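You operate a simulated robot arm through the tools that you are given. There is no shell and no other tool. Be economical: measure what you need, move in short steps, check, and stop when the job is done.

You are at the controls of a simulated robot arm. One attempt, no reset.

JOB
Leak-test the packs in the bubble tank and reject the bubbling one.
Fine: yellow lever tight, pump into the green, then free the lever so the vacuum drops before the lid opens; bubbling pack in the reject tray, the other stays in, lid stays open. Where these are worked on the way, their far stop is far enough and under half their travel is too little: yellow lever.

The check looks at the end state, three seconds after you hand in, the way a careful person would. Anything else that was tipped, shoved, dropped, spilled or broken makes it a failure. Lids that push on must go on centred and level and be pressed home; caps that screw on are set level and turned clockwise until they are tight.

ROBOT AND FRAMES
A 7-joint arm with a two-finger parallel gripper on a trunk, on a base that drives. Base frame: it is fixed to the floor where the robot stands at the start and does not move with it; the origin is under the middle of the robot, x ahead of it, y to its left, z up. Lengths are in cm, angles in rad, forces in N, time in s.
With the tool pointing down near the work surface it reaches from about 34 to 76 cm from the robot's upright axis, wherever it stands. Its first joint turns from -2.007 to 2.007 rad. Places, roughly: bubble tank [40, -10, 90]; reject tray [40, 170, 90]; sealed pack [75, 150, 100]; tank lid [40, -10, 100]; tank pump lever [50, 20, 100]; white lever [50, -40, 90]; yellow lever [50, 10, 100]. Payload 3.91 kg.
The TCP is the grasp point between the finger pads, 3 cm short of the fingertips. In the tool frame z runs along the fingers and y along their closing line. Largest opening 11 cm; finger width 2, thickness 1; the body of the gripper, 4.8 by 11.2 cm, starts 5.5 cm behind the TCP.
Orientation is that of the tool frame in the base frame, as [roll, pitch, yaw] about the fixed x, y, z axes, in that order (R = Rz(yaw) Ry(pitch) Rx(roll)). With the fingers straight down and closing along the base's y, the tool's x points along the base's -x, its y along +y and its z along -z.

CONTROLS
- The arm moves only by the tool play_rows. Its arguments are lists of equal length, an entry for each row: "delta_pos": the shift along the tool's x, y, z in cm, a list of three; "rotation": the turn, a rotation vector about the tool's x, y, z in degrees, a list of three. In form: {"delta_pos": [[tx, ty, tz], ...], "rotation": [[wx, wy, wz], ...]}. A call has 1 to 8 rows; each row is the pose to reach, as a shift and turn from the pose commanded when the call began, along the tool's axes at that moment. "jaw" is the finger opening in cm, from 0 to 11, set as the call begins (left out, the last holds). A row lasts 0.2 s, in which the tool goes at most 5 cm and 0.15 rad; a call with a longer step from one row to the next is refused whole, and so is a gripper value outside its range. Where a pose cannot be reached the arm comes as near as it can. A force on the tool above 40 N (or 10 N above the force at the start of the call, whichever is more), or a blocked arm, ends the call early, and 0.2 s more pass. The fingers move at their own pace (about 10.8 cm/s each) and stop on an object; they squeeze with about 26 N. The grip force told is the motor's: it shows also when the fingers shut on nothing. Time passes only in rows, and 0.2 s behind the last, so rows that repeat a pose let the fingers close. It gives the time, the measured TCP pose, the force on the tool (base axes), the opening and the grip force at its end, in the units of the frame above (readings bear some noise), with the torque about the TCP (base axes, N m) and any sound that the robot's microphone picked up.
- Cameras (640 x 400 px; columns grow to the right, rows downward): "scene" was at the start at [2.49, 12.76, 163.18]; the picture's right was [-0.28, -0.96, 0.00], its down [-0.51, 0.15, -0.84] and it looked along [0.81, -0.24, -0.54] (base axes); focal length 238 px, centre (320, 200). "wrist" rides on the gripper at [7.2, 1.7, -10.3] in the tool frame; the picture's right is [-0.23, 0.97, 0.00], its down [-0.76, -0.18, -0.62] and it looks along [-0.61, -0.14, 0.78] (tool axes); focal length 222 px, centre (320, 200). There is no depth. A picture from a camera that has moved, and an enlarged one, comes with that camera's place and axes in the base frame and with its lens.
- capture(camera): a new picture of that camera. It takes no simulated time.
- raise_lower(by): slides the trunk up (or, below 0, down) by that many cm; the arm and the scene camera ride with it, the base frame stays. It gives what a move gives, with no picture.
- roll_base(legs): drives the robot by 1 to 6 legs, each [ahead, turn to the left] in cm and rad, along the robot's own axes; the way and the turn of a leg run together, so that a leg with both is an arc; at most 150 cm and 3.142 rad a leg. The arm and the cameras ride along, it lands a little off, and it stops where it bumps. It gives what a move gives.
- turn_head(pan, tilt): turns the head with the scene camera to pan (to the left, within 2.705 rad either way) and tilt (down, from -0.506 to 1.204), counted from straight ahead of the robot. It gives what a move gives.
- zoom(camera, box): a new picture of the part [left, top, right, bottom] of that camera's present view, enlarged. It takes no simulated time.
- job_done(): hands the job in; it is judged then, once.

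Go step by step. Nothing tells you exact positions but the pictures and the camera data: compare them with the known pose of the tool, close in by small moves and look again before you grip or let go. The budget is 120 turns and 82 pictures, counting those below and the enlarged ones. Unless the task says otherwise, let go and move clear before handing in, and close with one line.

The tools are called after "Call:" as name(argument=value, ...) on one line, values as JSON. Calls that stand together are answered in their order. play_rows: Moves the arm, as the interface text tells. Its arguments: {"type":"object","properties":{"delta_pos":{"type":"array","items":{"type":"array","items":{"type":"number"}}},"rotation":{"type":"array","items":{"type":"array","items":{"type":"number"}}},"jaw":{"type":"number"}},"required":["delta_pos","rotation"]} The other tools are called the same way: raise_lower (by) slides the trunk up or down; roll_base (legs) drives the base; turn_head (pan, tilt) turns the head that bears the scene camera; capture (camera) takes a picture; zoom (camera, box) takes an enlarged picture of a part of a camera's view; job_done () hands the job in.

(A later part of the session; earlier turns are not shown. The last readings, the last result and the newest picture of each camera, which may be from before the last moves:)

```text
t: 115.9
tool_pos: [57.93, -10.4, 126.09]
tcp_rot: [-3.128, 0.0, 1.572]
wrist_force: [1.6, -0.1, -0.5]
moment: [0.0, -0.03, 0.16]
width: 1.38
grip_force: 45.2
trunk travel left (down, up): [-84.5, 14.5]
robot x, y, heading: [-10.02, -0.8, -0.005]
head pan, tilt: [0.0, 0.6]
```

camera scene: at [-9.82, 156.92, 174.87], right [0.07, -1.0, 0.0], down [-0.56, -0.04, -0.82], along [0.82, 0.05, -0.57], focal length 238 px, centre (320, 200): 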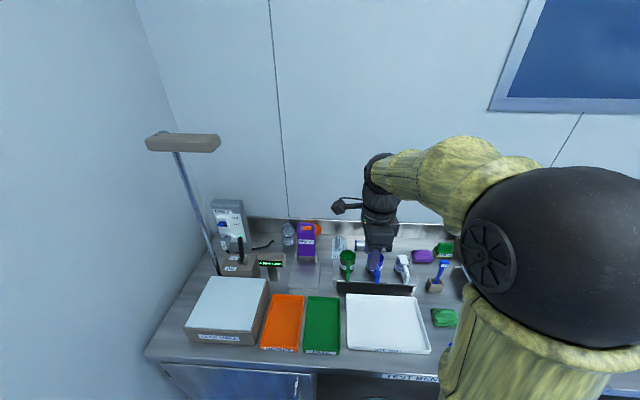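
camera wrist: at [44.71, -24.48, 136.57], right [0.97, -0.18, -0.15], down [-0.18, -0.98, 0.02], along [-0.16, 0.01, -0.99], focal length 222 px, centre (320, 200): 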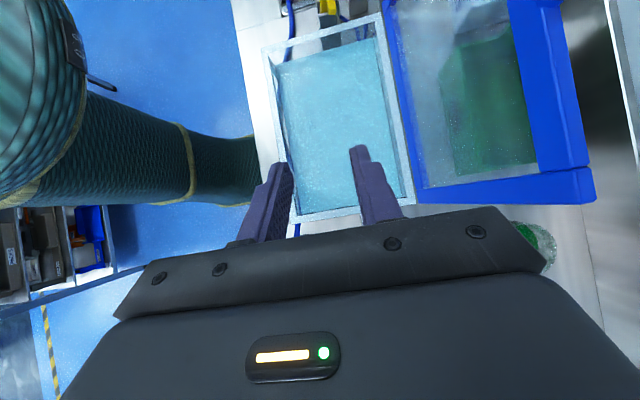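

Call:
play_rows(delta_pos=[[0, -3.9, -0.1], [0, -7.9, 0.2], [0, -11.9, 1.25], [0, -15.4, 2.8], [0, -18.6, 4.9], [0, -21.4, 7.4], [0, -23.6, 10.1]], rotation=[[0, 0, 0], [0, 0, 0], [0, 0, 0], [0, 0, 0], [0, 0, 0], [0, 0, 0], [0, 0, 0]])

Call:
play_rows(delta_pos=[[0, -1.7, 2.7], [0, -3.0, 5.6], [0, -3.8, 8.7], [0, -4.3, 11.1], [0, -4.45, 12.5], [0, -4.5, 13.7], [0, -4.5, 14.1]], rotation=[[0, 0, 0], [0, 0, 0], [0, 0, 0], [0, 0, 0], [0, 0, 0], [0, 0, 0], [0, 0, 0]])

```text
t: 117.5
tool_pos: [34.21, -10.36, 116.21]
tcp_rot: [-3.127, 0.001, 1.572]
wrist_force: [-1.6, 8.2, 0.5]
moment: [0.74, 0.1, -0.87]
width: 1.37
grip_force: 45.0
trunk travel left (down, up): [-84.5, 14.5]
robot x, y, heading: [-9.81, -1.06, -0.0]
head pan, tilt: [0.0, 0.6]
```

```text
t: 119.3
tool_pos: [29.79, -10.57, 102.54]
tcp_rot: [-3.14, 0.004, 1.57]
wrist_force: [1.0, 4.6, 20.4]
moment: [-0.03, -0.15, -0.73]
width: 1.36
grip_force: 45.9
trunk travel left (down, up): [-84.5, 14.5]
robot x, y, heading: [-9.54, -0.57, 0.003]
head pan, tilt: [0.0, 0.6]
stopped in row 7: the force on the tool passed its limit (the readings are from after the stop); the commanded pose is now the measured one
```

The lid is closed. I'll release, rise, turn the gripper back and go above the yellow lever.

Call:
play_rows(delta_pos=[[0, 0, 0], [0, 0, 0], [0, 0, -4.5], [0, 0, -9], [0, 0, -13.5], [0, 0, -16], [0, 0, -16]], rotation=[[0, 0, 0], [0, 0, 0], [0, 0, 0], [0, 0, 0], [0, 0, 0], [0, 0, 0], [0, 0, 0]], jaw=3.5)

Call:
play_rows(delta_pos=[[2, 2, 0], [4, 4, 0], [6, 6, 0], [8, 8, 0], [10, 10, 0], [12, 12, 0], [14, 14, 0], [16, 16, 0]], rotation=[[0, 0, -8.2], [0, 0, -16.4], [0, 0, -24.6], [0, 0, -32.8], [0, 0, -41], [0, 0, -49.2], [0, 0, -57.4], [0, 0, -65.6]], jaw=5)

Call:
play_rows(delta_pos=[[0, 0, 0], [0, 0, 0], [0, 0, 0], [0, 0, 0]], rotation=[[0, 0, -8.2], [0, 0, -16.4], [0, 0, -24.4], [0, 0, -24.4]])

```text
t: 120.9
tool_pos: [29.91, -10.42, 118.37]
tcp_rot: [-3.136, 0.002, 1.573]
wrist_force: [0.4, 0.8, -0.1]
moment: [0.03, 0.01, 0.02]
width: 3.49
grip_force: 0.0
trunk travel left (down, up): [-84.5, 14.5]
robot x, y, heading: [-9.68, -0.92, 0.001]
head pan, tilt: [0.0, 0.6]
```

```text
t: 122.7
tool_pos: [45.87, 5.59, 118.3]
tcp_rot: [-3.134, -0.005, 2.72]
wrist_force: [0.8, 0.1, 0.3]
moment: [-0.03, 0.02, -0.02]
width: 4.98
grip_force: 0.1
trunk travel left (down, up): [-84.5, 14.5]
robot x, y, heading: [-9.31, -1.04, 0.004]
head pan, tilt: [0.0, 0.6]
```

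```text
t: 123.7
tool_pos: [45.89, 5.47, 118.32]
tcp_rot: [-3.137, -0.007, -3.139]
wrist_force: [0.6, 0.1, 0.1]
moment: [0.05, 0.0, -0.01]
width: 5.03
grip_force: 0.1
trunk travel left (down, up): [-84.5, 14.5]
robot x, y, heading: [-9.46, -0.56, -0.002]
head pan, tilt: [0.0, 0.6]
```

Call:
play_rows(delta_pos=[[-1.6, 1.1, 0], [-3.1, 2.25, 2], [-3.1, 2.25, 6], [-3.1, 2.25, 10], [-3.1, 2.25, 11.9], [-3.1, 2.25, 11.9]], rotation=[[0, 0, 0], [0, 0, 0], [0, 0, 0], [0, 0, 0], [0, 0, 0], [0, 0, 0]])

Call:
play_rows(delta_pos=[[0, 0, 0], [0, 0, 0], [0, 0, 0]], rotation=[[0, 0, 0], [0, 0, 0], [0, 0, 0]], jaw=0)

Call:
play_rows(delta_pos=[[0.6, 0, -0.3], [1.17, 0, -0.53], [2, 0, -0.8], [2.77, 0, -0.96], [3.6, 0, -1.06], [4.42, 0, -1.1], [5.2, 0, -1.06], [6.07, 0, -0.96]], rotation=[[0, 0, 0], [0, 0, 0], [0, 0, 0], [0, 0, 0], [0, 0, 0], [0, 0, 0], [0, 0, 0], [0, 0, 0]])

Call:
play_rows(delta_pos=[[0.8, 0, 0.18], [1.6, 0, 0.43], [2.35, 0, 0.75], [3.1, 0, 1.13], [3.8, 0, 1.6], [4.45, 0, 2.08], [5.05, 0, 2.65], [5.63, 0, 3.25]], rotation=[[0, 0, 0], [0, 0, 0], [0, 0, 0], [0, 0, 0], [0, 0, 0], [0, 0, 0], [0, 0, 0], [0, 0, 0]])

```text
t: 125.1
tool_pos: [48.82, 7.86, 106.02]
tcp_rot: [-3.137, -0.005, -3.14]
wrist_force: [-0.1, -0.6, 0.2]
moment: [-0.02, -0.05, -0.04]
width: 4.99
grip_force: 0.1
trunk travel left (down, up): [-84.5, 14.5]
robot x, y, heading: [-9.76, -0.74, -0.001]
head pan, tilt: [0.0, 0.6]
```

```text
t: 125.9
tool_pos: [48.73, 7.71, 106.03]
tcp_rot: [-3.138, -0.007, -3.14]
wrist_force: [-0.5, -4.6, -1.9]
moment: [0.56, -0.07, -0.01]
width: 1.59
grip_force: 44.9
trunk travel left (down, up): [-84.5, 14.5]
robot x, y, heading: [-9.44, -0.8, 0.001]
head pan, tilt: [0.0, 0.6]
```

```text
t: 127.7
tool_pos: [43.09, 7.8, 107.17]
tcp_rot: [-3.139, -0.006, -3.14]
wrist_force: [17.1, 0.2, -3.5]
moment: [1.97, -1.36, 0.05]
width: 1.59
grip_force: 44.9
trunk travel left (down, up): [-84.5, 14.5]
robot x, y, heading: [-9.64, -0.96, -0.003]
head pan, tilt: [0.0, 0.6]
```

```text
t: 129.5
tool_pos: [37.54, 7.88, 104.3]
tcp_rot: [-3.141, 0.001, 3.14]
wrist_force: [25.1, 2.9, 29.1]
moment: [1.22, 0.25, 0.14]
width: 1.61
grip_force: 45.3
trunk travel left (down, up): [-84.5, 14.5]
robot x, y, heading: [-10.09, -1.05, 0.0]
head pan, tilt: [0.0, 0.6]
```

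The lever is tight at its stop. I'll release and go to the pump handle.

Call:
play_rows(delta_pos=[[0, 0, 0], [0, 0, 0], [0, 0, -4.5], [0, 0, -9], [0, 0, -13], [0, 3, -16], [-1, 6, -16], [-2, 9, -16]], rotation=[[0, 0, 0], [0, 0, 0], [0, 0, 0], [0, 0, 0], [0, 0, 0], [0, 0, 0], [0, 0, 0], [0, 0, 0]], jaw=5)

```text
t: 131.3
tool_pos: [39.16, 16.86, 120.03]
tcp_rot: [-3.134, -0.007, -3.139]
wrist_force: [1.0, -0.2, 0.4]
moment: [0.01, 0.02, 0.0]
width: 4.97
grip_force: 0.0
trunk travel left (down, up): [-84.5, 14.5]
robot x, y, heading: [-9.75, -1.24, -0.0]
head pan, tilt: [0.0, 0.6]
```

Call:
play_rows(delta_pos=[[-0.5, 0, 4.5], [-0.5, 0, 9], [-0.5, 0, 13], [-0.5, 0, 17.1], [-0.5, 0, 17.1]], rotation=[[0, 0, 0], [0, 0, 0], [0, 0, 0], [0, 0, 0], [0, 0, 0]])

Call:
play_rows(delta_pos=[[0, 0, 0], [0, 0, 0], [0, 0, 0]], rotation=[[0, 0, 0], [0, 0, 0], [0, 0, 0]], jaw=0)

Call:
play_rows(delta_pos=[[0.66, 0, 1.64], [1.07, 0, 2.92], [1.36, 0, 4.24], [1.53, 0, 5.57], [1.59, 0, 6.9], [1.55, 0, 7.7], [1.55, 0, 7.7]], rotation=[[0, 0, 0], [0, 0, 0], [0, 0, 0], [0, 0, 0], [0, 0, 0], [0, 0, 0], [0, 0, 0]])

```text
t: 132.5
tool_pos: [39.39, 16.81, 102.88]
tcp_rot: [-3.137, -0.006, -3.138]
wrist_force: [0.2, -0.3, -0.4]
moment: [0.02, -0.01, 0.01]
width: 5.0
grip_force: 0.1
trunk travel left (down, up): [-84.5, 14.5]
robot x, y, heading: [-9.34, -1.28, 0.002]
head pan, tilt: [0.0, 0.6]
```

```text
t: 133.3
tool_pos: [39.46, 16.69, 102.86]
tcp_rot: [-3.137, -0.008, -3.137]
wrist_force: [1.6, -4.6, -3.5]
moment: [0.12, 0.24, 0.17]
width: 1.6
grip_force: 45.1
trunk travel left (down, up): [-84.5, 14.5]
robot x, y, heading: [-9.8, -0.93, 0.0]
head pan, tilt: [0.0, 0.6]
```

```text
t: 134.8
tool_pos: [38.11, 16.71, 95.63]
tcp_rot: [3.141, 0.001, -3.14]
wrist_force: [-5.5, 0.0, 23.4]
moment: [-0.02, 1.0, -0.01]
width: 1.58
grip_force: 45.1
trunk travel left (down, up): [-84.5, 14.5]
robot x, y, heading: [-9.59, -1.17, 0.002]
head pan, tilt: [0.0, 0.6]
stopped in row 7: the force on the tool passed its limit (the readings are from after the stop); the commanded pose is now the measured one
```

Call:
play_rows(delta_pos=[[0.05, 0, -1.4], [0, 0, -2.7], [-0.2, 0, -4.0], [-0.5, 0, -5.3], [-0.9, 0, -6.5], [-1.4, 0, -7.4], [-1.4, 0, -7.4]], rotation=[[0, 0, 0], [0, 0, 0], [0, 0, 0], [0, 0, 0], [0, 0, 0], [0, 0, 0], [0, 0, 0]])

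Call:
play_rows(delta_pos=[[0.66, 0, 1.64], [1.07, 0, 2.92], [1.36, 0, 4.24], [1.53, 0, 5.57], [1.59, 0, 6.9], [1.5, 0, 7.5], [1.5, 0, 7.5]], rotation=[[0, 0, 0], [0, 0, 0], [0, 0, 0], [0, 0, 0], [0, 0, 0], [0, 0, 0], [0, 0, 0]])

Call:
play_rows(delta_pos=[[0.05, 0, -1.4], [0, 0, -2.7], [-0.2, 0, -4.0], [-0.5, 0, -5.3], [-0.9, 0, -6.5], [-1.4, 0, -7.4], [-1.4, 0, -7.4]], rotation=[[0, 0, 0], [0, 0, 0], [0, 0, 0], [0, 0, 0], [0, 0, 0], [0, 0, 0], [0, 0, 0]])

Call:
play_rows(delta_pos=[[0.66, 0, 1.64], [1.07, 0, 2.92], [1.36, 0, 4.24], [1.53, 0, 5.57], [1.59, 0, 6.9], [1.5, 0, 7.5], [1.5, 0, 7.5]], rotation=[[0, 0, 0], [0, 0, 0], [0, 0, 0], [0, 0, 0], [0, 0, 0], [0, 0, 0], [0, 0, 0]])

Call:
play_rows(delta_pos=[[0.05, 0, -1.4], [0, 0, -2.7], [-0.2, 0, -4.0], [-0.5, 0, -5.3], [-0.9, 0, -6.5], [-1.4, 0, -7.4], [-1.4, 0, -7.4]], rotation=[[0, 0, 0], [0, 0, 0], [0, 0, 0], [0, 0, 0], [0, 0, 0], [0, 0, 0], [0, 0, 0]])

```text
t: 136.4
tool_pos: [39.59, 16.74, 102.83]
tcp_rot: [3.142, -0.004, -3.14]
wrist_force: [-11.3, -3.0, -5.4]
moment: [-0.06, 1.39, -0.1]
width: 1.6
grip_force: 45.7
trunk travel left (down, up): [-84.5, 14.5]
robot x, y, heading: [-9.68, -0.87, 0.001]
head pan, tilt: [0.0, 0.6]
```

```text
t: 138.0
tool_pos: [38.15, 16.8, 95.67]
tcp_rot: [3.139, 0.006, -3.141]
wrist_force: [9.5, -2.0, 33.7]
moment: [-0.04, -0.69, 0.13]
width: 1.57
grip_force: 45.4
trunk travel left (down, up): [-84.5, 14.5]
robot x, y, heading: [-9.68, -1.14, -0.004]
head pan, tilt: [0.0, 0.6]
```

```text
t: 139.6
tool_pos: [39.23, 16.82, 102.79]
tcp_rot: [-3.142, 0.0, -3.139]
wrist_force: [-13.7, -1.1, -4.6]
moment: [-0.2, 1.46, -0.21]
width: 1.53
grip_force: 44.7
trunk travel left (down, up): [-84.5, 14.5]
robot x, y, heading: [-9.52, -1.05, 0.002]
head pan, tilt: [0.0, 0.6]
```

```text
t: 141.2
tool_pos: [38.15, 16.69, 95.38]
tcp_rot: [3.138, 0.005, -3.141]
wrist_force: [11.0, -1.2, 36.3]
moment: [-0.07, 0.07, 0.17]
width: 1.56
grip_force: 45.2
trunk travel left (down, up): [-84.5, 14.5]
robot x, y, heading: [-9.9, -0.95, 0.004]
head pan, tilt: [0.0, 0.6]
```

```text
t: 142.8
tool_pos: [39.27, 16.67, 102.56]
tcp_rot: [-3.139, -0.003, -3.14]
wrist_force: [-13.9, 0.4, -3.9]
moment: [-0.27, 1.44, -0.24]
width: 1.58
grip_force: 45.0
trunk travel left (down, up): [-84.5, 14.5]
robot x, y, heading: [-9.64, -0.93, 0.0]
head pan, tilt: [0.0, 0.6]
```

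Three strokes done. I'll release, rise, and bring the wrist camera straight above the closed tank, in the same view where I saw the lot numbers.

Call:
play_rows(delta_pos=[[0, 0, 0], [0, 0, 0], [0, 0, -4.5], [0, 0, -9], [0, 0, -13.5], [0, 0, -18], [0, -3, -21], [0, -6, -24]], rotation=[[0, 0, 0], [0, 0, 0], [0, 0, 0], [0, 0, 0], [0, 0, 0], [0, 0, 0], [0, 0, 0], [0, 0, 0]], jaw=4)

Call:
play_rows(delta_pos=[[0, -2.6, -0.8], [0, -5.2, -1.6], [0, -7.8, -2.4], [0, -10.4, -3.2], [0, -13, -4], [0, -15.6, -4.8], [0, -18.2, -5.6], [0, -20.5, -6]], rotation=[[0, 0, 8.2], [0, 0, 16.4], [0, 0, 24.6], [0, 0, 32.8], [0, 0, 41], [0, 0, 49.2], [0, 0, 57.4], [0, 0, 65.6]])

Call:
play_rows(delta_pos=[[0, 0, 0], [0, 0, 0], [0, 0, 0], [0, 0, 0]], rotation=[[0, 0, 8.2], [0, 0, 16.4], [0, 0, 24.4], [0, 0, 24.4]])

Call:
play_rows(delta_pos=[[-2, 0.5, 1], [-4, 1, 2], [-6, 1.5, 3], [-8, 2, 4], [-10, 2.5, 5], [-12, 3, 6.5], [-14, 3.4, 8], [-14, 3.4, 8]], rotation=[[0, 6, 0], [0, 12, 0], [0, 18, 0], [0, 24, 0], [0, 30, 0], [0, 36, 0], [0, 38, 0], [0, 38, 0]])

Call:
zoom(camera="wrist", box=[255, 10, 435, 220])

```text
t: 144.6
tool_pos: [39.42, 10.46, 126.69]
tcp_rot: [-3.14, 0.0, -3.14]
wrist_force: [0.2, -0.2, 0.3]
moment: [0.02, 0.0, 0.03]
width: 4.01
grip_force: 0.0
trunk travel left (down, up): [-84.5, 14.5]
robot x, y, heading: [-9.58, -0.77, 0.002]
head pan, tilt: [0.0, 0.6]
```

```text
t: 146.4
tool_pos: [39.45, -9.72, 132.7]
tcp_rot: [-3.14, 0.001, 1.995]
wrist_force: [-1.6, -0.2, 0.0]
moment: [-0.01, -0.03, -0.04]
width: 4.01
grip_force: 0.1
trunk travel left (down, up): [-84.5, 14.5]
robot x, y, heading: [-9.5, -1.06, -0.003]
head pan, tilt: [0.0, 0.6]
```

```text
t: 147.4
tool_pos: [39.4, -9.71, 132.62]
tcp_rot: [3.14, -0.001, 1.568]
wrist_force: [-0.1, -0.7, -1.3]
moment: [0.02, -0.01, 0.0]
width: 4.01
grip_force: 0.0
trunk travel left (down, up): [-84.5, 14.5]
robot x, y, heading: [-9.61, -0.99, 0.0]
head pan, tilt: [0.0, 0.6]
```

```text
t: 149.2
tool_pos: [42.84, -23.62, 124.39]
tcp_rot: [3.14, -0.664, 1.572]
wrist_force: [0.9, 0.0, 0.0]
moment: [-0.05, -0.01, 0.01]
width: 4.0
grip_force: 0.1
trunk travel left (down, up): [-84.5, 14.5]
robot x, y, heading: [-9.81, -0.83, 0.001]
head pan, tilt: [0.0, 0.6]
```

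```text
1.90 times, centred on (345, 115) of wrist
camera zoom: at [44.61, -24.34, 137.19], right [0.97, -0.18, -0.14], down [-0.18, -0.98, 0.02], along [-0.14, 0.0, -0.99], focal length 423 px, centre (272, 362)
```

zoom: 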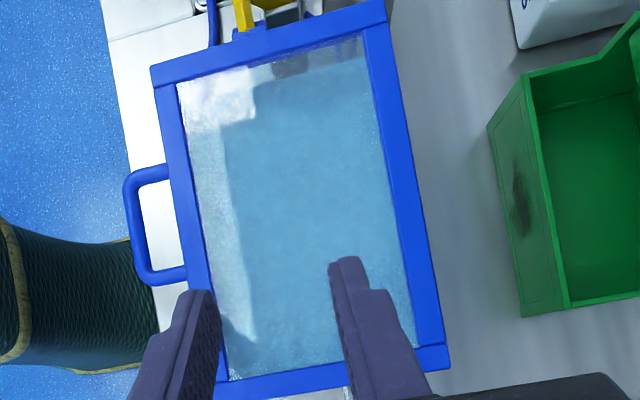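

Call:
zoom(camera="wrist", box=[290, 55, 402, 125])

Call:
zoom(camera="wrist", box=[290, 115, 402, 185])

```text
5.71 times, centred on (346, 90) of wrist
camera zoom: at [44.61, -24.34, 137.19], right [0.97, -0.18, -0.14], down [-0.18, -0.98, 0.02], along [-0.14, 0.0, -0.99], focal length 1269 px, centre (171, 829)
```

zoom: 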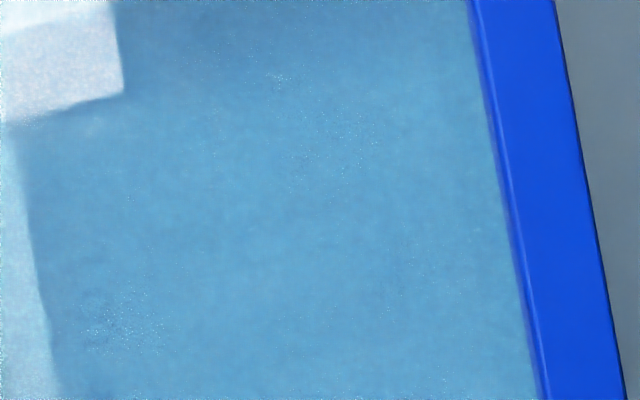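

```text
5.71 times, centred on (346, 150) of wrist
camera zoom: at [44.61, -24.34, 137.19], right [0.97, -0.18, -0.14], down [-0.18, -0.98, 0.02], along [-0.14, 0.0, -0.99], focal length 1269 px, centre (171, 486)
```

zoom: 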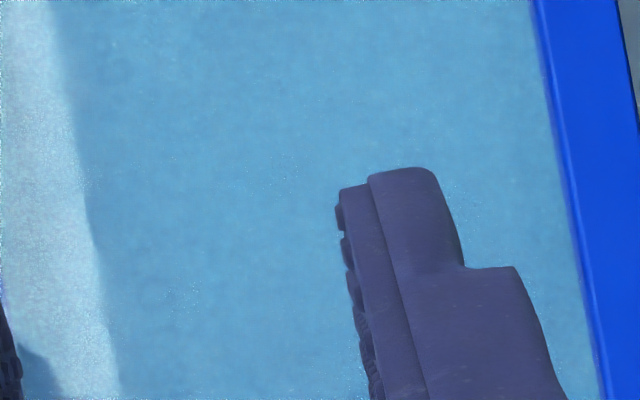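

I see only faint speckles near the printed areas. I'll open the fingers wide to clear the view, shift slightly to move the reflection, and look again.

Call:
play_rows(delta_pos=[[0, -2, 0], [0, -4, 0], [0, -4, 0], [0, -4, 0]], rotation=[[0, 0, 0], [0, 0, 0], [0, 0, 0], [0, 0, 0]], jaw=11)

Call:
zoom(camera="wrist", box=[270, 55, 478, 185])

```text
t: 150.2
tool_pos: [38.88, -23.79, 124.51]
tcp_rot: [3.141, -0.665, 1.572]
wrist_force: [0.2, 0.4, -0.5]
moment: [0.01, -0.03, 0.0]
width: 11.0
grip_force: 0.1
trunk travel left (down, up): [-84.5, 14.5]
robot x, y, heading: [-9.73, -1.58, -0.003]
head pan, tilt: [0.0, 0.6]
```

```text
3.08 times, centred on (374, 120) of wrist
camera zoom: at [40.58, -24.41, 137.24], right [0.97, -0.18, -0.14], down [-0.18, -0.98, 0.02], along [-0.14, 0.0, -0.99], focal length 684 px, centre (154, 446)
```

zoom: 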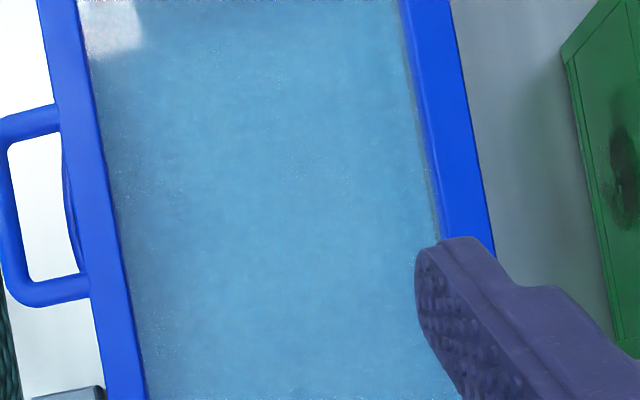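

The reflection is gone. There's a small detail near the middle, so I'll zoom in on it.

Call:
zoom(camera="wrist", box=[316, 72, 412, 132])

```text
6.67 times, centred on (364, 102) of wrist
camera zoom: at [40.58, -24.41, 137.24], right [0.97, -0.18, -0.14], down [-0.18, -0.98, 0.02], along [-0.14, 0.0, -0.99], focal length 1481 px, centre (27, 853)
```

zoom: 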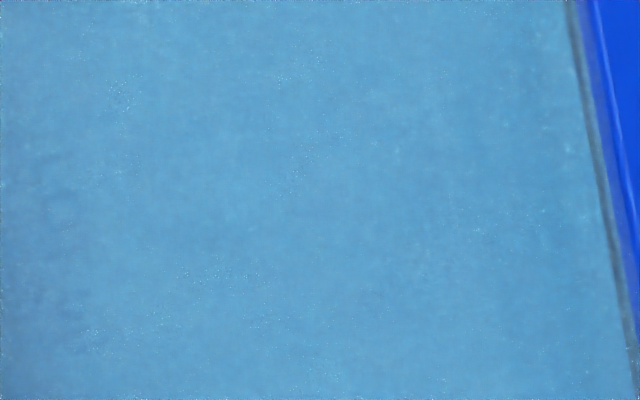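

It's inconclusive from above. The earlier level view showed a light smear right at LOT 50's place, so I'll repeat that level view to compare the two packs.

Call:
play_rows(delta_pos=[[3.4, 0, 1], [6.8, 0, 2.5], [10.2, 0, 4], [13.6, 0, 6], [17, 0, 8], [20.4, 0, 10], [23.6, -1, 11.5], [26.6, -1, 13]], rotation=[[0, -5, 0], [0, -10, 0], [0, -15, 0], [0, -20, 0], [0, -25, 0], [0, -30, 0], [0, -35, 0], [0, -38, 0]], jaw=5)

Call:
roll_base(legs=[[-30, 0]])

Call:
raise_lower(by=-40)

Call:
raise_lower(by=-24)

Call:
turn_head(pan=-0.25, tilt=0.2)

```text
t: 152.0
tool_pos: [37.86, 5.32, 130.78]
tcp_rot: [-3.14, 0.002, 1.57]
wrist_force: [0.1, 0.5, -0.1]
moment: [-0.01, 0.01, -0.02]
width: 5.02
grip_force: 0.1
trunk travel left (down, up): [-84.5, 14.5]
robot x, y, heading: [-9.76, -1.44, 0.001]
head pan, tilt: [0.0, 0.6]
```

```text
t: 154.0
tool_pos: [7.87, 5.57, 130.84]
tcp_rot: [3.139, 0.001, 1.582]
wrist_force: [-0.1, -1.0, -0.1]
moment: [0.03, 0.01, -0.01]
width: 5.02
grip_force: 0.1
trunk travel left (down, up): [-84.5, 14.5]
robot x, y, heading: [-39.12, -1.13, 0.01]
head pan, tilt: [0.0, 0.6]
```

```text
t: 157.8
tool_pos: [8.03, 5.5, 90.72]
tcp_rot: [3.141, 0.0, 1.581]
wrist_force: [0.3, -0.6, -0.6]
moment: [-0.02, 0.0, 0.0]
width: 5.01
grip_force: 0.0
trunk travel left (down, up): [-44.5, 54.5]
robot x, y, heading: [-39.04, -0.87, 0.01]
head pan, tilt: [0.0, 0.6]
```

```text
t: 160.3
tool_pos: [8.01, 5.49, 66.73]
tcp_rot: [3.14, 0.0, 1.581]
wrist_force: [-0.3, -0.3, 0.0]
moment: [0.01, 0.0, 0.0]
width: 5.0
grip_force: 0.0
trunk travel left (down, up): [-20.5, 78.5]
robot x, y, heading: [-39.28, -0.98, 0.012]
head pan, tilt: [0.0, 0.6]
```

```text
t: 161.2
tool_pos: [7.96, 5.52, 66.8]
tcp_rot: [3.141, 0.0, 1.582]
wrist_force: [0.0, 0.5, -0.4]
moment: [0.03, 0.01, 0.0]
width: 5.03
grip_force: 0.0
trunk travel left (down, up): [-20.5, 78.5]
robot x, y, heading: [-39.21, -1.07, 0.011]
head pan, tilt: [-0.25, 0.201]
```

Call:
zoom(camera="scene", box=[298, 206, 348, 238])

Call:
zoom(camera="scene", box=[336, 203, 386, 235])

```text
12.50 times, centred on (323, 222) of scene
camera zoom: at [-36.49, 11.88, 114.54], right [-0.24, -0.97, 0.0], down [-0.19, 0.05, -0.98], along [0.95, -0.23, -0.2], focal length 2981 px, centre (282, -75)
```

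zoom: 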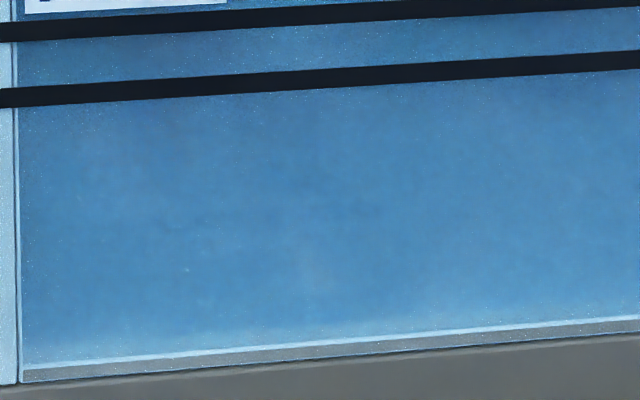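

```text
12.50 times, centred on (361, 219) of scene
camera zoom: at [-36.49, 11.88, 114.54], right [-0.24, -0.97, 0.0], down [-0.19, 0.05, -0.98], along [0.95, -0.23, -0.2], focal length 2981 px, centre (-192, -38)
```

zoom: 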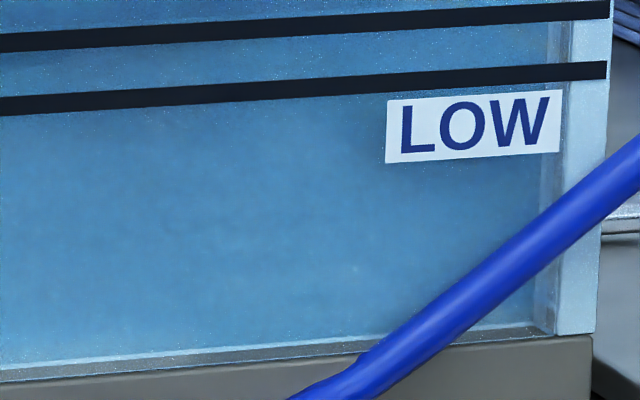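

The marks sit at the same image place despite the camera shift, so they were image artefacts. From above, LOT 50's area showed many speckles, so I'll go back over the tank and compare LOT 3x's area at the same zoom.

Call:
raise_lower(by=40)

Call:
raise_lower(by=24)

Call:
roll_base(legs=[[30, -0.01]])

Call:
play_rows(delta_pos=[[-3.6, 0, 0], [-7.2, 0, 0], [-10.8, 0, 0], [-14.4, 0, 1], [-18, 0, 2], [-21.6, 0.5, 3.5], [-25.2, 1, 5], [-29, 1, 6.5]], rotation=[[0, 5, 0], [0, 10, 0], [0, 15, 0], [0, 20, 0], [0, 25, 0], [0, 30, 0], [0, 35, 0], [0, 38, 0]], jaw=11)

```text
t: 165.0
tool_pos: [8.13, 5.48, 106.81]
tcp_rot: [3.141, 0.001, 1.583]
wrist_force: [0.6, 0.4, 0.2]
moment: [0.04, 0.0, 0.02]
width: 5.02
grip_force: 0.0
trunk travel left (down, up): [-60.5, 38.5]
robot x, y, heading: [-39.09, -0.8, 0.009]
head pan, tilt: [-0.25, 0.201]
```

```text
t: 167.5
tool_pos: [8.07, 5.44, 130.72]
tcp_rot: [-3.142, -0.001, 1.581]
wrist_force: [-0.1, 0.4, 0.0]
moment: [-0.01, 0.01, -0.01]
width: 5.02
grip_force: 0.0
trunk travel left (down, up): [-84.5, 14.5]
robot x, y, heading: [-39.62, -1.05, 0.008]
head pan, tilt: [-0.25, 0.201]
```

```text
t: 169.6
tool_pos: [37.9, 5.35, 130.7]
tcp_rot: [3.141, 0.001, 1.574]
wrist_force: [0.6, -0.8, -0.8]
moment: [0.0, 0.05, 0.03]
width: 5.03
grip_force: 0.0
trunk travel left (down, up): [-84.5, 14.5]
robot x, y, heading: [-10.37, -1.12, 0.003]
head pan, tilt: [-0.25, 0.201]
```

```text
t: 171.3
tool_pos: [39.0, -23.64, 124.01]
tcp_rot: [3.141, -0.666, 1.574]
wrist_force: [1.0, -1.6, 0.6]
moment: [0.02, 0.0, 0.03]
width: 11.0
grip_force: 0.1
trunk travel left (down, up): [-84.5, 14.5]
robot x, y, heading: [-9.61, -1.37, 0.002]
head pan, tilt: [-0.25, 0.201]
```

Call:
zoom(camera="wrist", box=[304, 125, 400, 185])

```text
6.67 times, centred on (352, 155) of wrist
camera zoom: at [40.78, -24.49, 136.76], right [0.97, -0.18, -0.14], down [-0.17, -0.98, 0.02], along [-0.14, 0.01, -0.99], focal length 1481 px, centre (107, 500)
```

zoom: 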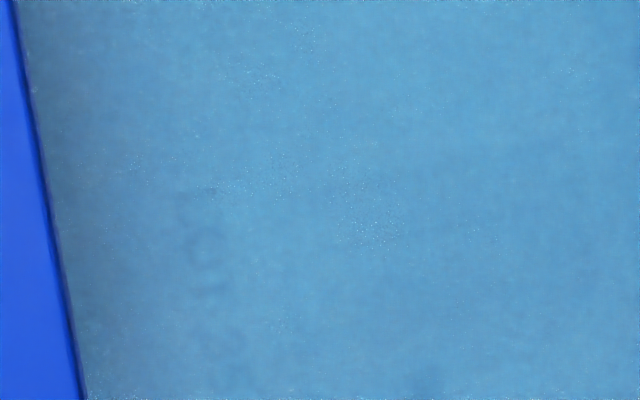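

The two areas look alike, so the leak isn't yet visible at about 29 kPa. I'll add a partial stroke to go deeper into the green and look again.

Call:
play_rows(delta_pos=[[3.4, 0, 1], [6.8, 0, 2.5], [10.2, 0, 4], [13.6, 0, 6], [17, 0, 8], [20.4, 0, 10], [23.6, 0, 11.5], [26.6, 0, 13]], rotation=[[0, -5, 0], [0, -10, 0], [0, -15, 0], [0, -20, 0], [0, -25, 0], [0, -30, 0], [0, -35, 0], [0, -38, 0]], jaw=5)

Call:
play_rows(delta_pos=[[1.4, 0, 1], [2.8, 0, 2], [4.2, 0, 3], [5.6, 0, 4], [7, 0, 5], [8.4, 0, 6], [9.8, 0, 7], [11.2, 0, 8]], rotation=[[0, 0, -8.2], [0, 0, -16.4], [0, 0, -24.6], [0, 0, -32.8], [0, 0, -41], [0, 0, -49.2], [0, 0, -57.4], [0, 0, -65.6]])

Call:
play_rows(delta_pos=[[0, 0, 0], [0, 0, 0], [0, 0, 0], [0, 0, 0]], rotation=[[0, 0, -8.2], [0, 0, -16.4], [0, 0, -24.4], [0, 0, -24.4]])

Call:
turn_head(pan=-0.2, tilt=0.75)

```text
t: 173.2
tool_pos: [38.73, 5.34, 130.39]
tcp_rot: [3.141, 0.001, 1.573]
wrist_force: [0.0, -0.2, 0.2]
moment: [-0.02, -0.01, 0.0]
width: 4.99
grip_force: 0.0
trunk travel left (down, up): [-84.5, 14.5]
robot x, y, heading: [-9.78, -1.04, 0.004]
head pan, tilt: [-0.25, 0.201]
```

```text
t: 174.9
tool_pos: [38.86, 16.76, 122.52]
tcp_rot: [3.141, 0.0, 2.721]
wrist_force: [0.0, 0.6, -1.3]
moment: [-0.01, -0.01, 0.01]
width: 4.99
grip_force: 0.0
trunk travel left (down, up): [-84.5, 14.5]
robot x, y, heading: [-9.47, -0.74, 0.003]
head pan, tilt: [-0.25, 0.201]
```

```text
t: 175.9
tool_pos: [38.75, 16.59, 122.47]
tcp_rot: [-3.141, 0.001, -3.136]
wrist_force: [0.5, -0.4, 0.0]
moment: [-0.03, -0.02, 0.02]
width: 5.0
grip_force: 0.0
trunk travel left (down, up): [-84.5, 14.5]
robot x, y, heading: [-9.73, -1.07, 0.005]
head pan, tilt: [-0.25, 0.201]
```

```text
t: 176.9
tool_pos: [38.65, 16.61, 122.46]
tcp_rot: [3.141, 0.0, -3.137]
wrist_force: [0.2, -0.4, -0.8]
moment: [-0.01, 0.04, 0.01]
width: 5.04
grip_force: 0.1
trunk travel left (down, up): [-84.5, 14.5]
robot x, y, heading: [-9.84, -0.89, 0.004]
head pan, tilt: [-0.201, 0.75]
```

Call:
play_rows(delta_pos=[[-0.8, 0.1, 4.5], [-0.8, 0.1, 9], [-0.8, 0.1, 13.5], [-0.8, 0.1, 18], [-0.8, 0.1, 19.5], [-0.8, 0.1, 19.5]], rotation=[[0, 0, 0], [0, 0, 0], [0, 0, 0], [0, 0, 0], [0, 0, 0], [0, 0, 0]])

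Call:
play_rows(delta_pos=[[0, 0, 0], [0, 0, 0], [0, 0, 0]], rotation=[[0, 0, 0], [0, 0, 0], [0, 0, 0]], jaw=0)

Call:
play_rows(delta_pos=[[0.66, 0, 1.64], [1.07, 0, 2.92], [1.36, 0, 4.24], [1.36, 0, 4.24], [1.07, 0, 2.92], [0.66, 0, 1.64], [0, 0, 0], [0, 0, 0]], rotation=[[0, 0, 0], [0, 0, 0], [0, 0, 0], [0, 0, 0], [0, 0, 0], [0, 0, 0], [0, 0, 0], [0, 0, 0]])

Call:
play_rows(delta_pos=[[0, 0, 0], [0, 0, 0], [0, 0, -4.5], [0, 0, -9], [0, 0, -13], [0, 0, -17], [0, 4, -19], [0, 7, -19]], rotation=[[0, 0, 0], [0, 0, 0], [0, 0, 0], [0, 0, 0], [0, 0, 0], [0, 0, 0], [0, 0, 0], [0, 0, 0]], jaw=5)

Call:
zoom(camera="scene", box=[280, 185, 424, 275])

```text
t: 178.3
tool_pos: [39.58, 16.56, 102.99]
tcp_rot: [-3.141, 0.0, -3.138]
wrist_force: [-0.4, 0.2, -0.4]
moment: [0.01, -0.01, 0.01]
width: 5.0
grip_force: 0.1
trunk travel left (down, up): [-84.5, 14.5]
robot x, y, heading: [-9.89, -0.73, 0.003]
head pan, tilt: [-0.201, 0.75]
```

```text
t: 179.1
tool_pos: [39.52, 16.78, 102.91]
tcp_rot: [-3.141, 0.0, -3.139]
wrist_force: [-0.6, 12.2, 0.2]
moment: [0.16, -0.05, -0.29]
width: 1.57
grip_force: 44.6
trunk travel left (down, up): [-84.5, 14.5]
robot x, y, heading: [-9.92, -0.46, 0.002]
head pan, tilt: [-0.201, 0.75]
```

```text
t: 180.9
tool_pos: [39.24, 16.75, 102.87]
tcp_rot: [-3.14, -0.004, -3.136]
wrist_force: [-9.6, 11.7, -6.9]
moment: [-0.12, 1.48, -0.37]
width: 1.55
grip_force: 45.1
trunk travel left (down, up): [-84.5, 14.5]
robot x, y, heading: [-9.85, -0.72, 0.001]
head pan, tilt: [-0.201, 0.75]
```

```text
t: 182.7
tool_pos: [39.61, 23.49, 121.74]
tcp_rot: [-3.141, 0.0, -3.139]
wrist_force: [-0.1, -0.2, -0.4]
moment: [0.03, 0.01, 0.0]
width: 5.0
grip_force: 0.1
trunk travel left (down, up): [-84.5, 14.5]
robot x, y, heading: [-10.0, -1.16, -0.007]
head pan, tilt: [-0.201, 0.75]
```

```text
4.44 times, centred on (352, 230) of scene
camera zoom: at [-7.48, 12.75, 173.58], right [-0.2, -0.98, 0.0], down [-0.67, 0.13, -0.73], along [0.72, -0.14, -0.68], focal length 1060 px, centre (178, 67)
```

zoom: 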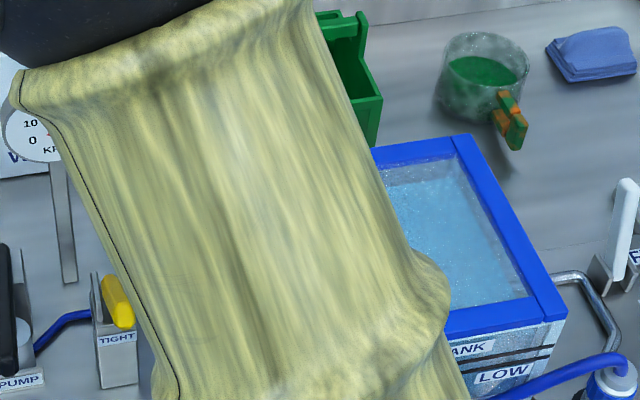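

The elbow blocked most of it, but the visible right part of the tank (over LOT 3x) now shows clusters of white dots. I'll move the arm to the clear pose and look at the whole lid.

Call:
play_rows(delta_pos=[[2, -2, -2], [4, -4, -4], [6, -6, -6], [8, -8, -8], [10, -10, -10], [12, -12, -12], [14, -13, -13], [14, -13, -13]], rotation=[[0, 0, 0], [0, 0, 0], [0, 0, 0], [0, 0, 0], [0, 0, 0], [0, 0, 0], [0, 0, 0], [0, 0, 0]])

Call:
zoom(camera="scene", box=[312, 208, 412, 270])

```text
t: 184.5
tool_pos: [25.48, 10.59, 135.0]
tcp_rot: [-3.141, -0.002, -3.14]
wrist_force: [0.5, 0.1, 0.4]
moment: [-0.02, 0.0, -0.04]
width: 5.03
grip_force: 0.1
trunk travel left (down, up): [-84.5, 14.5]
robot x, y, heading: [-9.68, -1.13, 0.002]
head pan, tilt: [-0.201, 0.75]
```

```text
6.40 times, centred on (362, 239) of scene
camera zoom: at [-7.48, 12.73, 173.58], right [-0.2, -0.98, 0.0], down [-0.67, 0.13, -0.73], along [0.72, -0.14, -0.68], focal length 1526 px, centre (51, -50)
```

zoom: 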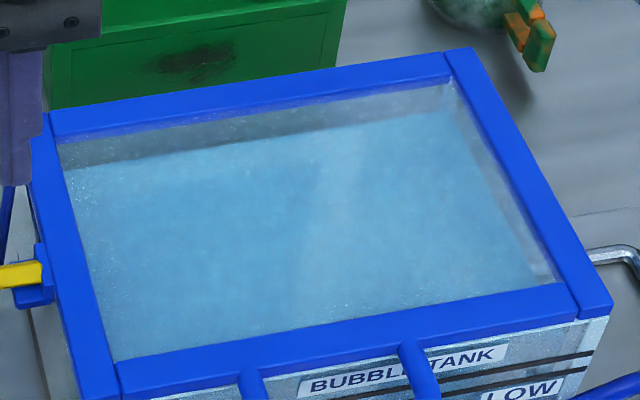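

The pale streak is the window's reflection, so it tells nothing. I'll go back to the reflection-free top view and use the last two pictures, one on each pack at high zoom.

Call:
play_rows(delta_pos=[[-1.5, -2.5, 0], [-3, -5, 0], [-4.5, -7.5, 0], [-6, -10, 0], [-7.5, -12.5, 0], [-9, -15, 0], [-11, -17.5, 0.5], [-13, -19.5, 1]], rotation=[[0, 0, 8.2], [0, 0, 16.4], [0, 0, 24.6], [0, 0, 32.8], [0, 0, 41], [0, 0, 49.2], [0, 0, 57.4], [0, 0, 65.6]], jaw=11)

Call:
play_rows(delta_pos=[[0, 0, 0], [0, 0, 0], [0, 0, 0], [0, 0, 0]], rotation=[[0, 0, 8.2], [0, 0, 16.4], [0, 0, 24.4], [0, 0, 24.4]])

Call:
play_rows(delta_pos=[[-2, 0, 1], [-4, 0, 2], [-6, 0, 3], [-8, 0, 4.5], [-10, 0, 6], [-12, 0, 8], [-14.5, 0.2, 10], [-14.5, 0.2, 10]], rotation=[[0, 6, 0], [0, 12, 0], [0, 18, 0], [0, 24, 0], [0, 30, 0], [0, 36, 0], [0, 38, 0], [0, 38, 0]])

```text
t: 186.3
tool_pos: [38.59, -8.98, 133.92]
tcp_rot: [3.141, -0.003, 1.998]
wrist_force: [0.1, -1.1, 0.0]
moment: [-0.01, 0.02, 0.01]
width: 11.02
grip_force: 0.1
trunk travel left (down, up): [-84.5, 14.5]
robot x, y, heading: [-9.66, -0.9, 0.0]
head pan, tilt: [-0.201, 0.75]
```

```text
t: 187.3
tool_pos: [38.57, -8.88, 133.86]
tcp_rot: [3.141, -0.001, 1.573]
wrist_force: [0.0, -1.2, -0.1]
moment: [-0.01, 0.02, -0.02]
width: 10.99
grip_force: 0.0
trunk travel left (down, up): [-84.5, 14.5]
robot x, y, heading: [-9.38, -0.53, 0.001]
head pan, tilt: [-0.201, 0.75]
```

```text
t: 189.1
tool_pos: [38.69, -23.14, 123.89]
tcp_rot: [3.141, -0.664, 1.576]
wrist_force: [0.9, 0.2, -0.3]
moment: [-0.04, -0.02, -0.03]
width: 10.98
grip_force: 0.0
trunk travel left (down, up): [-84.5, 14.5]
robot x, y, heading: [-9.89, -0.85, 0.009]
head pan, tilt: [-0.201, 0.75]
```

Call:
zoom(camera="wrist", box=[292, 92, 420, 172])

```text
5.00 times, centred on (356, 132) of wrist
camera zoom: at [40.52, -23.81, 136.57], right [0.97, -0.18, -0.14], down [-0.17, -0.98, 0.02], along [-0.14, 0.0, -0.99], focal length 1111 px, centre (140, 540)
```

zoom: 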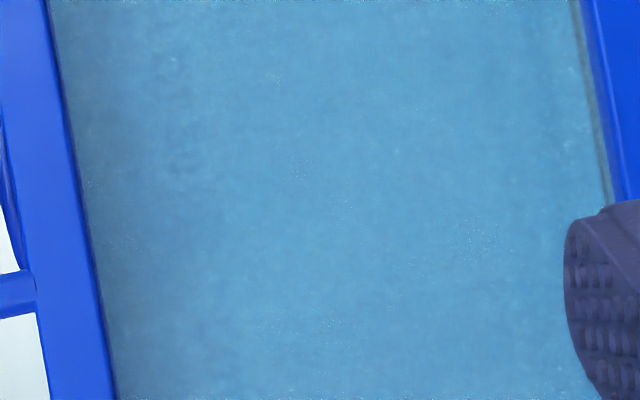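

Nothing decisive yet. One earlier cluster of dots at (43.8, -17.4), the middle of LOT 3x, wasn't a crop artefact, so I'll use the last picture to see whether it persists there.

Call:
zoom(camera="wrist", box=[324, 134, 404, 184])

```text
8.00 times, centred on (364, 159) of wrist
camera zoom: at [40.52, -23.81, 136.57], right [0.97, -0.18, -0.14], down [-0.17, -0.98, 0.02], along [-0.14, 0.0, -0.99], focal length 1777 px, centre (-32, 528)
```

zoom: 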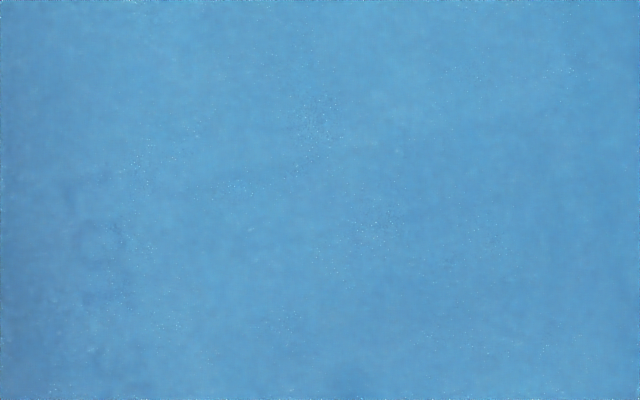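

No bubbles are visible over LOT 3x's middle, and the pictures are used up. What weak signs there were lay around LOT 50, so I'll treat that as the leaking pack, which is a judgement and not a clear sighting. First I'll free the lever again to vent.

Call:
play_rows(delta_pos=[[3.4, 0, 1], [6.8, 0, 2.5], [10.2, 0, 4], [13.6, 0, 6], [17, 0, 8], [20.4, 0, 10], [23.6, 0, 11.5], [26.6, 0, 13]], rotation=[[0, -5, 0], [0, -10, 0], [0, -15, 0], [0, -20, 0], [0, -25, 0], [0, -30, 0], [0, -35, 0], [0, -38, 0]], jaw=5)

Call:
play_rows(delta_pos=[[0.3, 0, 1], [0.6, 0, 2], [0.9, 0, 3], [1.2, 0, 4], [1.5, 0, 5], [1.8, 0, 6], [2, 0, 7], [2, 0, 8]], rotation=[[0, 0, -8.2], [0, 0, -16.4], [0, 0, -24.6], [0, 0, -32.8], [0, 0, -41], [0, 0, -49.2], [0, 0, -57.4], [0, 0, -65.6]])

Call:
play_rows(delta_pos=[[0, 0, 0], [0, 0, 0], [0, 0, 0], [0, 0, 0]], rotation=[[0, 0, -8.2], [0, 0, -16.4], [0, 0, -24.4], [0, 0, -24.4]])

```text
t: 190.9
tool_pos: [38.72, 5.58, 130.11]
tcp_rot: [3.14, 0.002, 1.572]
wrist_force: [-0.3, -0.1, -0.9]
moment: [-0.02, -0.01, -0.02]
width: 5.04
grip_force: 0.2
trunk travel left (down, up): [-84.5, 14.5]
robot x, y, heading: [-9.6, -0.98, 0.001]
head pan, tilt: [-0.201, 0.75]
```

```text
t: 192.7
tool_pos: [38.68, 7.54, 122.0]
tcp_rot: [3.141, 0.001, 2.72]
wrist_force: [-0.2, 0.9, 0.5]
moment: [0.01, 0.04, 0.02]
width: 4.99
grip_force: 0.0
trunk travel left (down, up): [-84.5, 14.5]
robot x, y, heading: [-9.47, -0.62, 0.005]
head pan, tilt: [-0.201, 0.75]
```

```text
t: 193.7
tool_pos: [38.81, 7.51, 122.16]
tcp_rot: [-3.141, -0.002, -3.137]
wrist_force: [0.3, -0.3, 0.0]
moment: [0.0, -0.04, -0.03]
width: 4.99
grip_force: 0.0
trunk travel left (down, up): [-84.5, 14.5]
robot x, y, heading: [-9.39, -1.2, 0.007]
head pan, tilt: [-0.201, 0.75]
```

Call:
play_rows(delta_pos=[[0.6, 0.2, 4.5], [0.6, 0.2, 9], [0.6, 0.2, 13.5], [0.6, 0.2, 17.8], [0.6, 0.2, 17.8]], rotation=[[0, 0, 0], [0, 0, 0], [0, 0, 0], [0, 0, 0], [0, 0, 0]])

Call:
play_rows(delta_pos=[[0, 0, 0], [0, 0, 0], [0, 0, 0]], rotation=[[0, 0, 0], [0, 0, 0], [0, 0, 0]], jaw=0)

Call:
play_rows(delta_pos=[[-1.1, 0, -0.94], [-2.5, 0, -1.74], [-4.0, 0, -2.29], [-5.6, 0, -2.56], [-7.2, 0, -2.56], [-8.8, 0, -2.29], [-10.3, 0, -1.74], [-10.6, 0, -1.6]], rotation=[[0, 0, 0], [0, 0, 0], [0, 0, 0], [0, 0, 0], [0, 0, 0], [0, 0, 0], [0, 0, 0], [0, 0, 0]])

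Call:
play_rows(delta_pos=[[0, 0, 0], [0, 0, 0], [0, 0, -4.5], [0, 0, -9], [0, 0, -13], [3, 0, -16], [6, -3, -17], [9, -6, -17]], rotation=[[0, 0, 0], [0, 0, 0], [0, 0, 0], [0, 0, 0], [0, 0, 0], [0, 0, 0], [0, 0, 0], [0, 0, 0]], jaw=5)

```text
t: 194.9
tool_pos: [37.91, 7.91, 104.16]
tcp_rot: [3.141, 0.001, -3.139]
wrist_force: [0.5, 0.5, 0.2]
moment: [0.0, 0.01, 0.01]
width: 5.01
grip_force: 0.1
trunk travel left (down, up): [-84.5, 14.5]
robot x, y, heading: [-9.43, -0.92, 0.004]
head pan, tilt: [-0.201, 0.75]
```

```text
t: 195.7
tool_pos: [37.94, 7.73, 104.14]
tcp_rot: [3.141, 0.001, -3.139]
wrist_force: [5.3, -9.0, -5.2]
moment: [-0.07, 0.24, -0.41]
width: 1.58
grip_force: 45.0
trunk travel left (down, up): [-84.5, 14.5]
robot x, y, heading: [-9.85, -0.84, 0.003]
head pan, tilt: [-0.201, 0.75]
```

```text
t: 197.5
tool_pos: [48.44, 7.83, 106.18]
tcp_rot: [3.14, 0.006, -3.14]
wrist_force: [-14.9, -2.9, 24.6]
moment: [-0.97, 0.77, -0.19]
width: 1.59
grip_force: 45.2
trunk travel left (down, up): [-84.5, 14.5]
robot x, y, heading: [-9.26, -0.88, 0.008]
head pan, tilt: [-0.201, 0.75]
```

```text
t: 199.3
tool_pos: [39.42, 1.78, 123.16]
tcp_rot: [3.141, 0.0, -3.137]
wrist_force: [-0.2, -0.6, 1.1]
moment: [0.0, -0.02, 0.04]
width: 5.0
grip_force: 0.0
trunk travel left (down, up): [-84.5, 14.5]
robot x, y, heading: [-10.24, -0.82, 0.002]
head pan, tilt: [-0.201, 0.75]
```

The lever is free. Now I'll go to the lid handle and open it as before, giving the vacuum time to drop.

Call:
play_rows(delta_pos=[[1.2, -1.5, 0.5], [2.4, -3, 1], [3.6, -4.5, 1.5], [4.8, -6, 2], [6, -7.5, 2.5], [7.2, -9, 3], [8.3, -10.5, 4], [9.3, -12.1, 5]], rotation=[[0, 0, 8.2], [0, 0, 16.4], [0, 0, 24.6], [0, 0, 32.8], [0, 0, 41], [0, 0, 49.2], [0, 0, 57.4], [0, 0, 65.6]])

Call:
play_rows(delta_pos=[[0, 0, 0], [0, 0, 0], [0, 0, 0], [0, 0, 0]], rotation=[[0, 0, 8.2], [0, 0, 16.4], [0, 0, 24.4], [0, 0, 24.4]], jaw=3.2)

```text
t: 201.1
tool_pos: [30.47, -10.33, 117.85]
tcp_rot: [3.141, 0.0, 2.0]
wrist_force: [0.0, 0.2, -0.2]
moment: [-0.03, -0.03, -0.03]
width: 5.02
grip_force: 0.1
trunk travel left (down, up): [-84.5, 14.5]
robot x, y, heading: [-9.31, -0.61, 0.001]
head pan, tilt: [-0.201, 0.75]
```

```text
t: 202.1
tool_pos: [30.34, -10.24, 117.84]
tcp_rot: [-3.142, 0.001, 1.571]
wrist_force: [-0.7, 0.0, -0.8]
moment: [0.02, 0.0, -0.01]
width: 3.21
grip_force: 0.1
trunk travel left (down, up): [-84.5, 14.5]
robot x, y, heading: [-9.75, -1.07, 0.003]
head pan, tilt: [-0.201, 0.75]
```

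Call:
play_rows(delta_pos=[[0, -0.4, 4.5], [0, -0.4, 9], [0, -0.4, 13], [0, -0.4, 15], [0, -0.4, 15.7], [0, -0.4, 15.7]], rotation=[[0, 0, 0], [0, 0, 0], [0, 0, 0], [0, 0, 0], [0, 0, 0], [0, 0, 0]])

Call:
play_rows(delta_pos=[[0, 0, 0], [0, 0, 0], [0, 0, 0], [0, 0, 0], [0, 0, 0], [0, 0, 0], [0, 0, 0], [0, 0, 0]], rotation=[[0, 0, 0], [0, 0, 0], [0, 0, 0], [0, 0, 0], [0, 0, 0], [0, 0, 0], [0, 0, 0], [0, 0, 0]], jaw=0)

```text
t: 203.5
tool_pos: [29.94, -10.16, 102.18]
tcp_rot: [-3.141, 0.001, 1.573]
wrist_force: [-0.5, -0.1, 0.1]
moment: [0.02, -0.01, 0.0]
width: 3.18
grip_force: 0.1
trunk travel left (down, up): [-84.5, 14.5]
robot x, y, heading: [-9.37, -0.59, 0.006]
head pan, tilt: [-0.201, 0.75]
```

```text
t: 205.3
tool_pos: [29.66, -10.2, 102.3]
tcp_rot: [3.141, 0.001, 1.574]
wrist_force: [-10.2, -0.2, -3.2]
moment: [0.07, 0.08, -0.92]
width: 1.39
grip_force: 45.2
trunk travel left (down, up): [-84.5, 14.5]
robot x, y, heading: [-9.75, -1.21, -0.001]
head pan, tilt: [-0.201, 0.75]
```

Call:
play_rows(delta_pos=[[0, -0.2, -1.3], [0, -0.1, -2.8], [0, 0.1, -4.2], [0, 0.45, -5.6], [0, 0.9, -7], [0, 1.5, -8.6], [0, 2.0, -9.9], [0, 2.65, -11.1]], rotation=[[0, 0, 0], [0, 0, 0], [0, 0, 0], [0, 0, 0], [0, 0, 0], [0, 0, 0], [0, 0, 0], [0, 0, 0]])

```text
t: 207.1
tool_pos: [32.37, -10.31, 113.38]
tcp_rot: [-3.141, 0.001, 1.574]
wrist_force: [-20.4, 6.9, 7.3]
moment: [0.15, 0.18, -0.77]
width: 1.34
grip_force: 45.2
trunk travel left (down, up): [-84.5, 14.5]
robot x, y, heading: [-9.58, -0.92, 0.001]
head pan, tilt: [-0.201, 0.75]
```

Call:
play_rows(delta_pos=[[0, 1.66, -2.7], [0, 3.8, -5.2], [0, 6.2, -7.5], [0, 8.7, -9.3], [0, 11.3, -10.7], [0, 14.5, -11.9], [0, 18.3, -12.7], [0, 21.4, -12.9]], rotation=[[0, 0, 0], [0, 0, 0], [0, 0, 0], [0, 0, 0], [0, 0, 0], [0, 0, 0], [0, 0, 0], [0, 0, 0]])

Call:
play_rows(delta_pos=[[0, 1.5, 0.05], [0, 3, 0.2], [0, 4, 0.4], [0, 4.5, 0.5]], rotation=[[0, 0, 0], [0, 0, 0], [0, 0, 0], [0, 0, 0]])

Call:
play_rows(delta_pos=[[0, 0, 0], [0, 0, 0], [0, 0, -3], [0, 0, -6], [0, -4, -8], [0, -8.5, -8], [0, -13, -8], [0, -16, -8]], rotation=[[0, 0, 0], [0, 0, 0], [0, 0, 0], [0, 0, 0], [0, 0, 0], [0, 0, 0], [0, 0, 0], [0, 0, 0]], jaw=4)

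```text
t: 208.9
tool_pos: [54.28, -10.29, 126.14]
tcp_rot: [3.14, 0.0, 1.576]
wrist_force: [2.3, 0.1, 8.6]
moment: [-0.31, -0.01, -0.09]
width: 1.38
grip_force: 45.0
trunk travel left (down, up): [-84.5, 14.5]
robot x, y, heading: [-10.09, -0.57, 0.006]
head pan, tilt: [-0.201, 0.75]
```

```text
t: 209.9
tool_pos: [58.08, -10.21, 125.58]
tcp_rot: [-3.138, -0.003, 1.574]
wrist_force: [-26.2, 5.7, -5.9]
moment: [0.12, 0.2, 0.13]
width: 1.39
grip_force: 45.3
trunk travel left (down, up): [-84.5, 14.5]
robot x, y, heading: [-9.82, -1.12, 0.008]
head pan, tilt: [-0.201, 0.75]
```

```text
t: 211.7
tool_pos: [42.57, -10.13, 133.73]
tcp_rot: [3.14, 0.001, 1.575]
wrist_force: [0.3, 0.4, -0.6]
moment: [0.0, -0.02, 0.02]
width: 4.01
grip_force: 0.0
trunk travel left (down, up): [-84.5, 14.5]
robot x, y, heading: [-9.7, -1.01, 0.002]
head pan, tilt: [-0.201, 0.75]
```

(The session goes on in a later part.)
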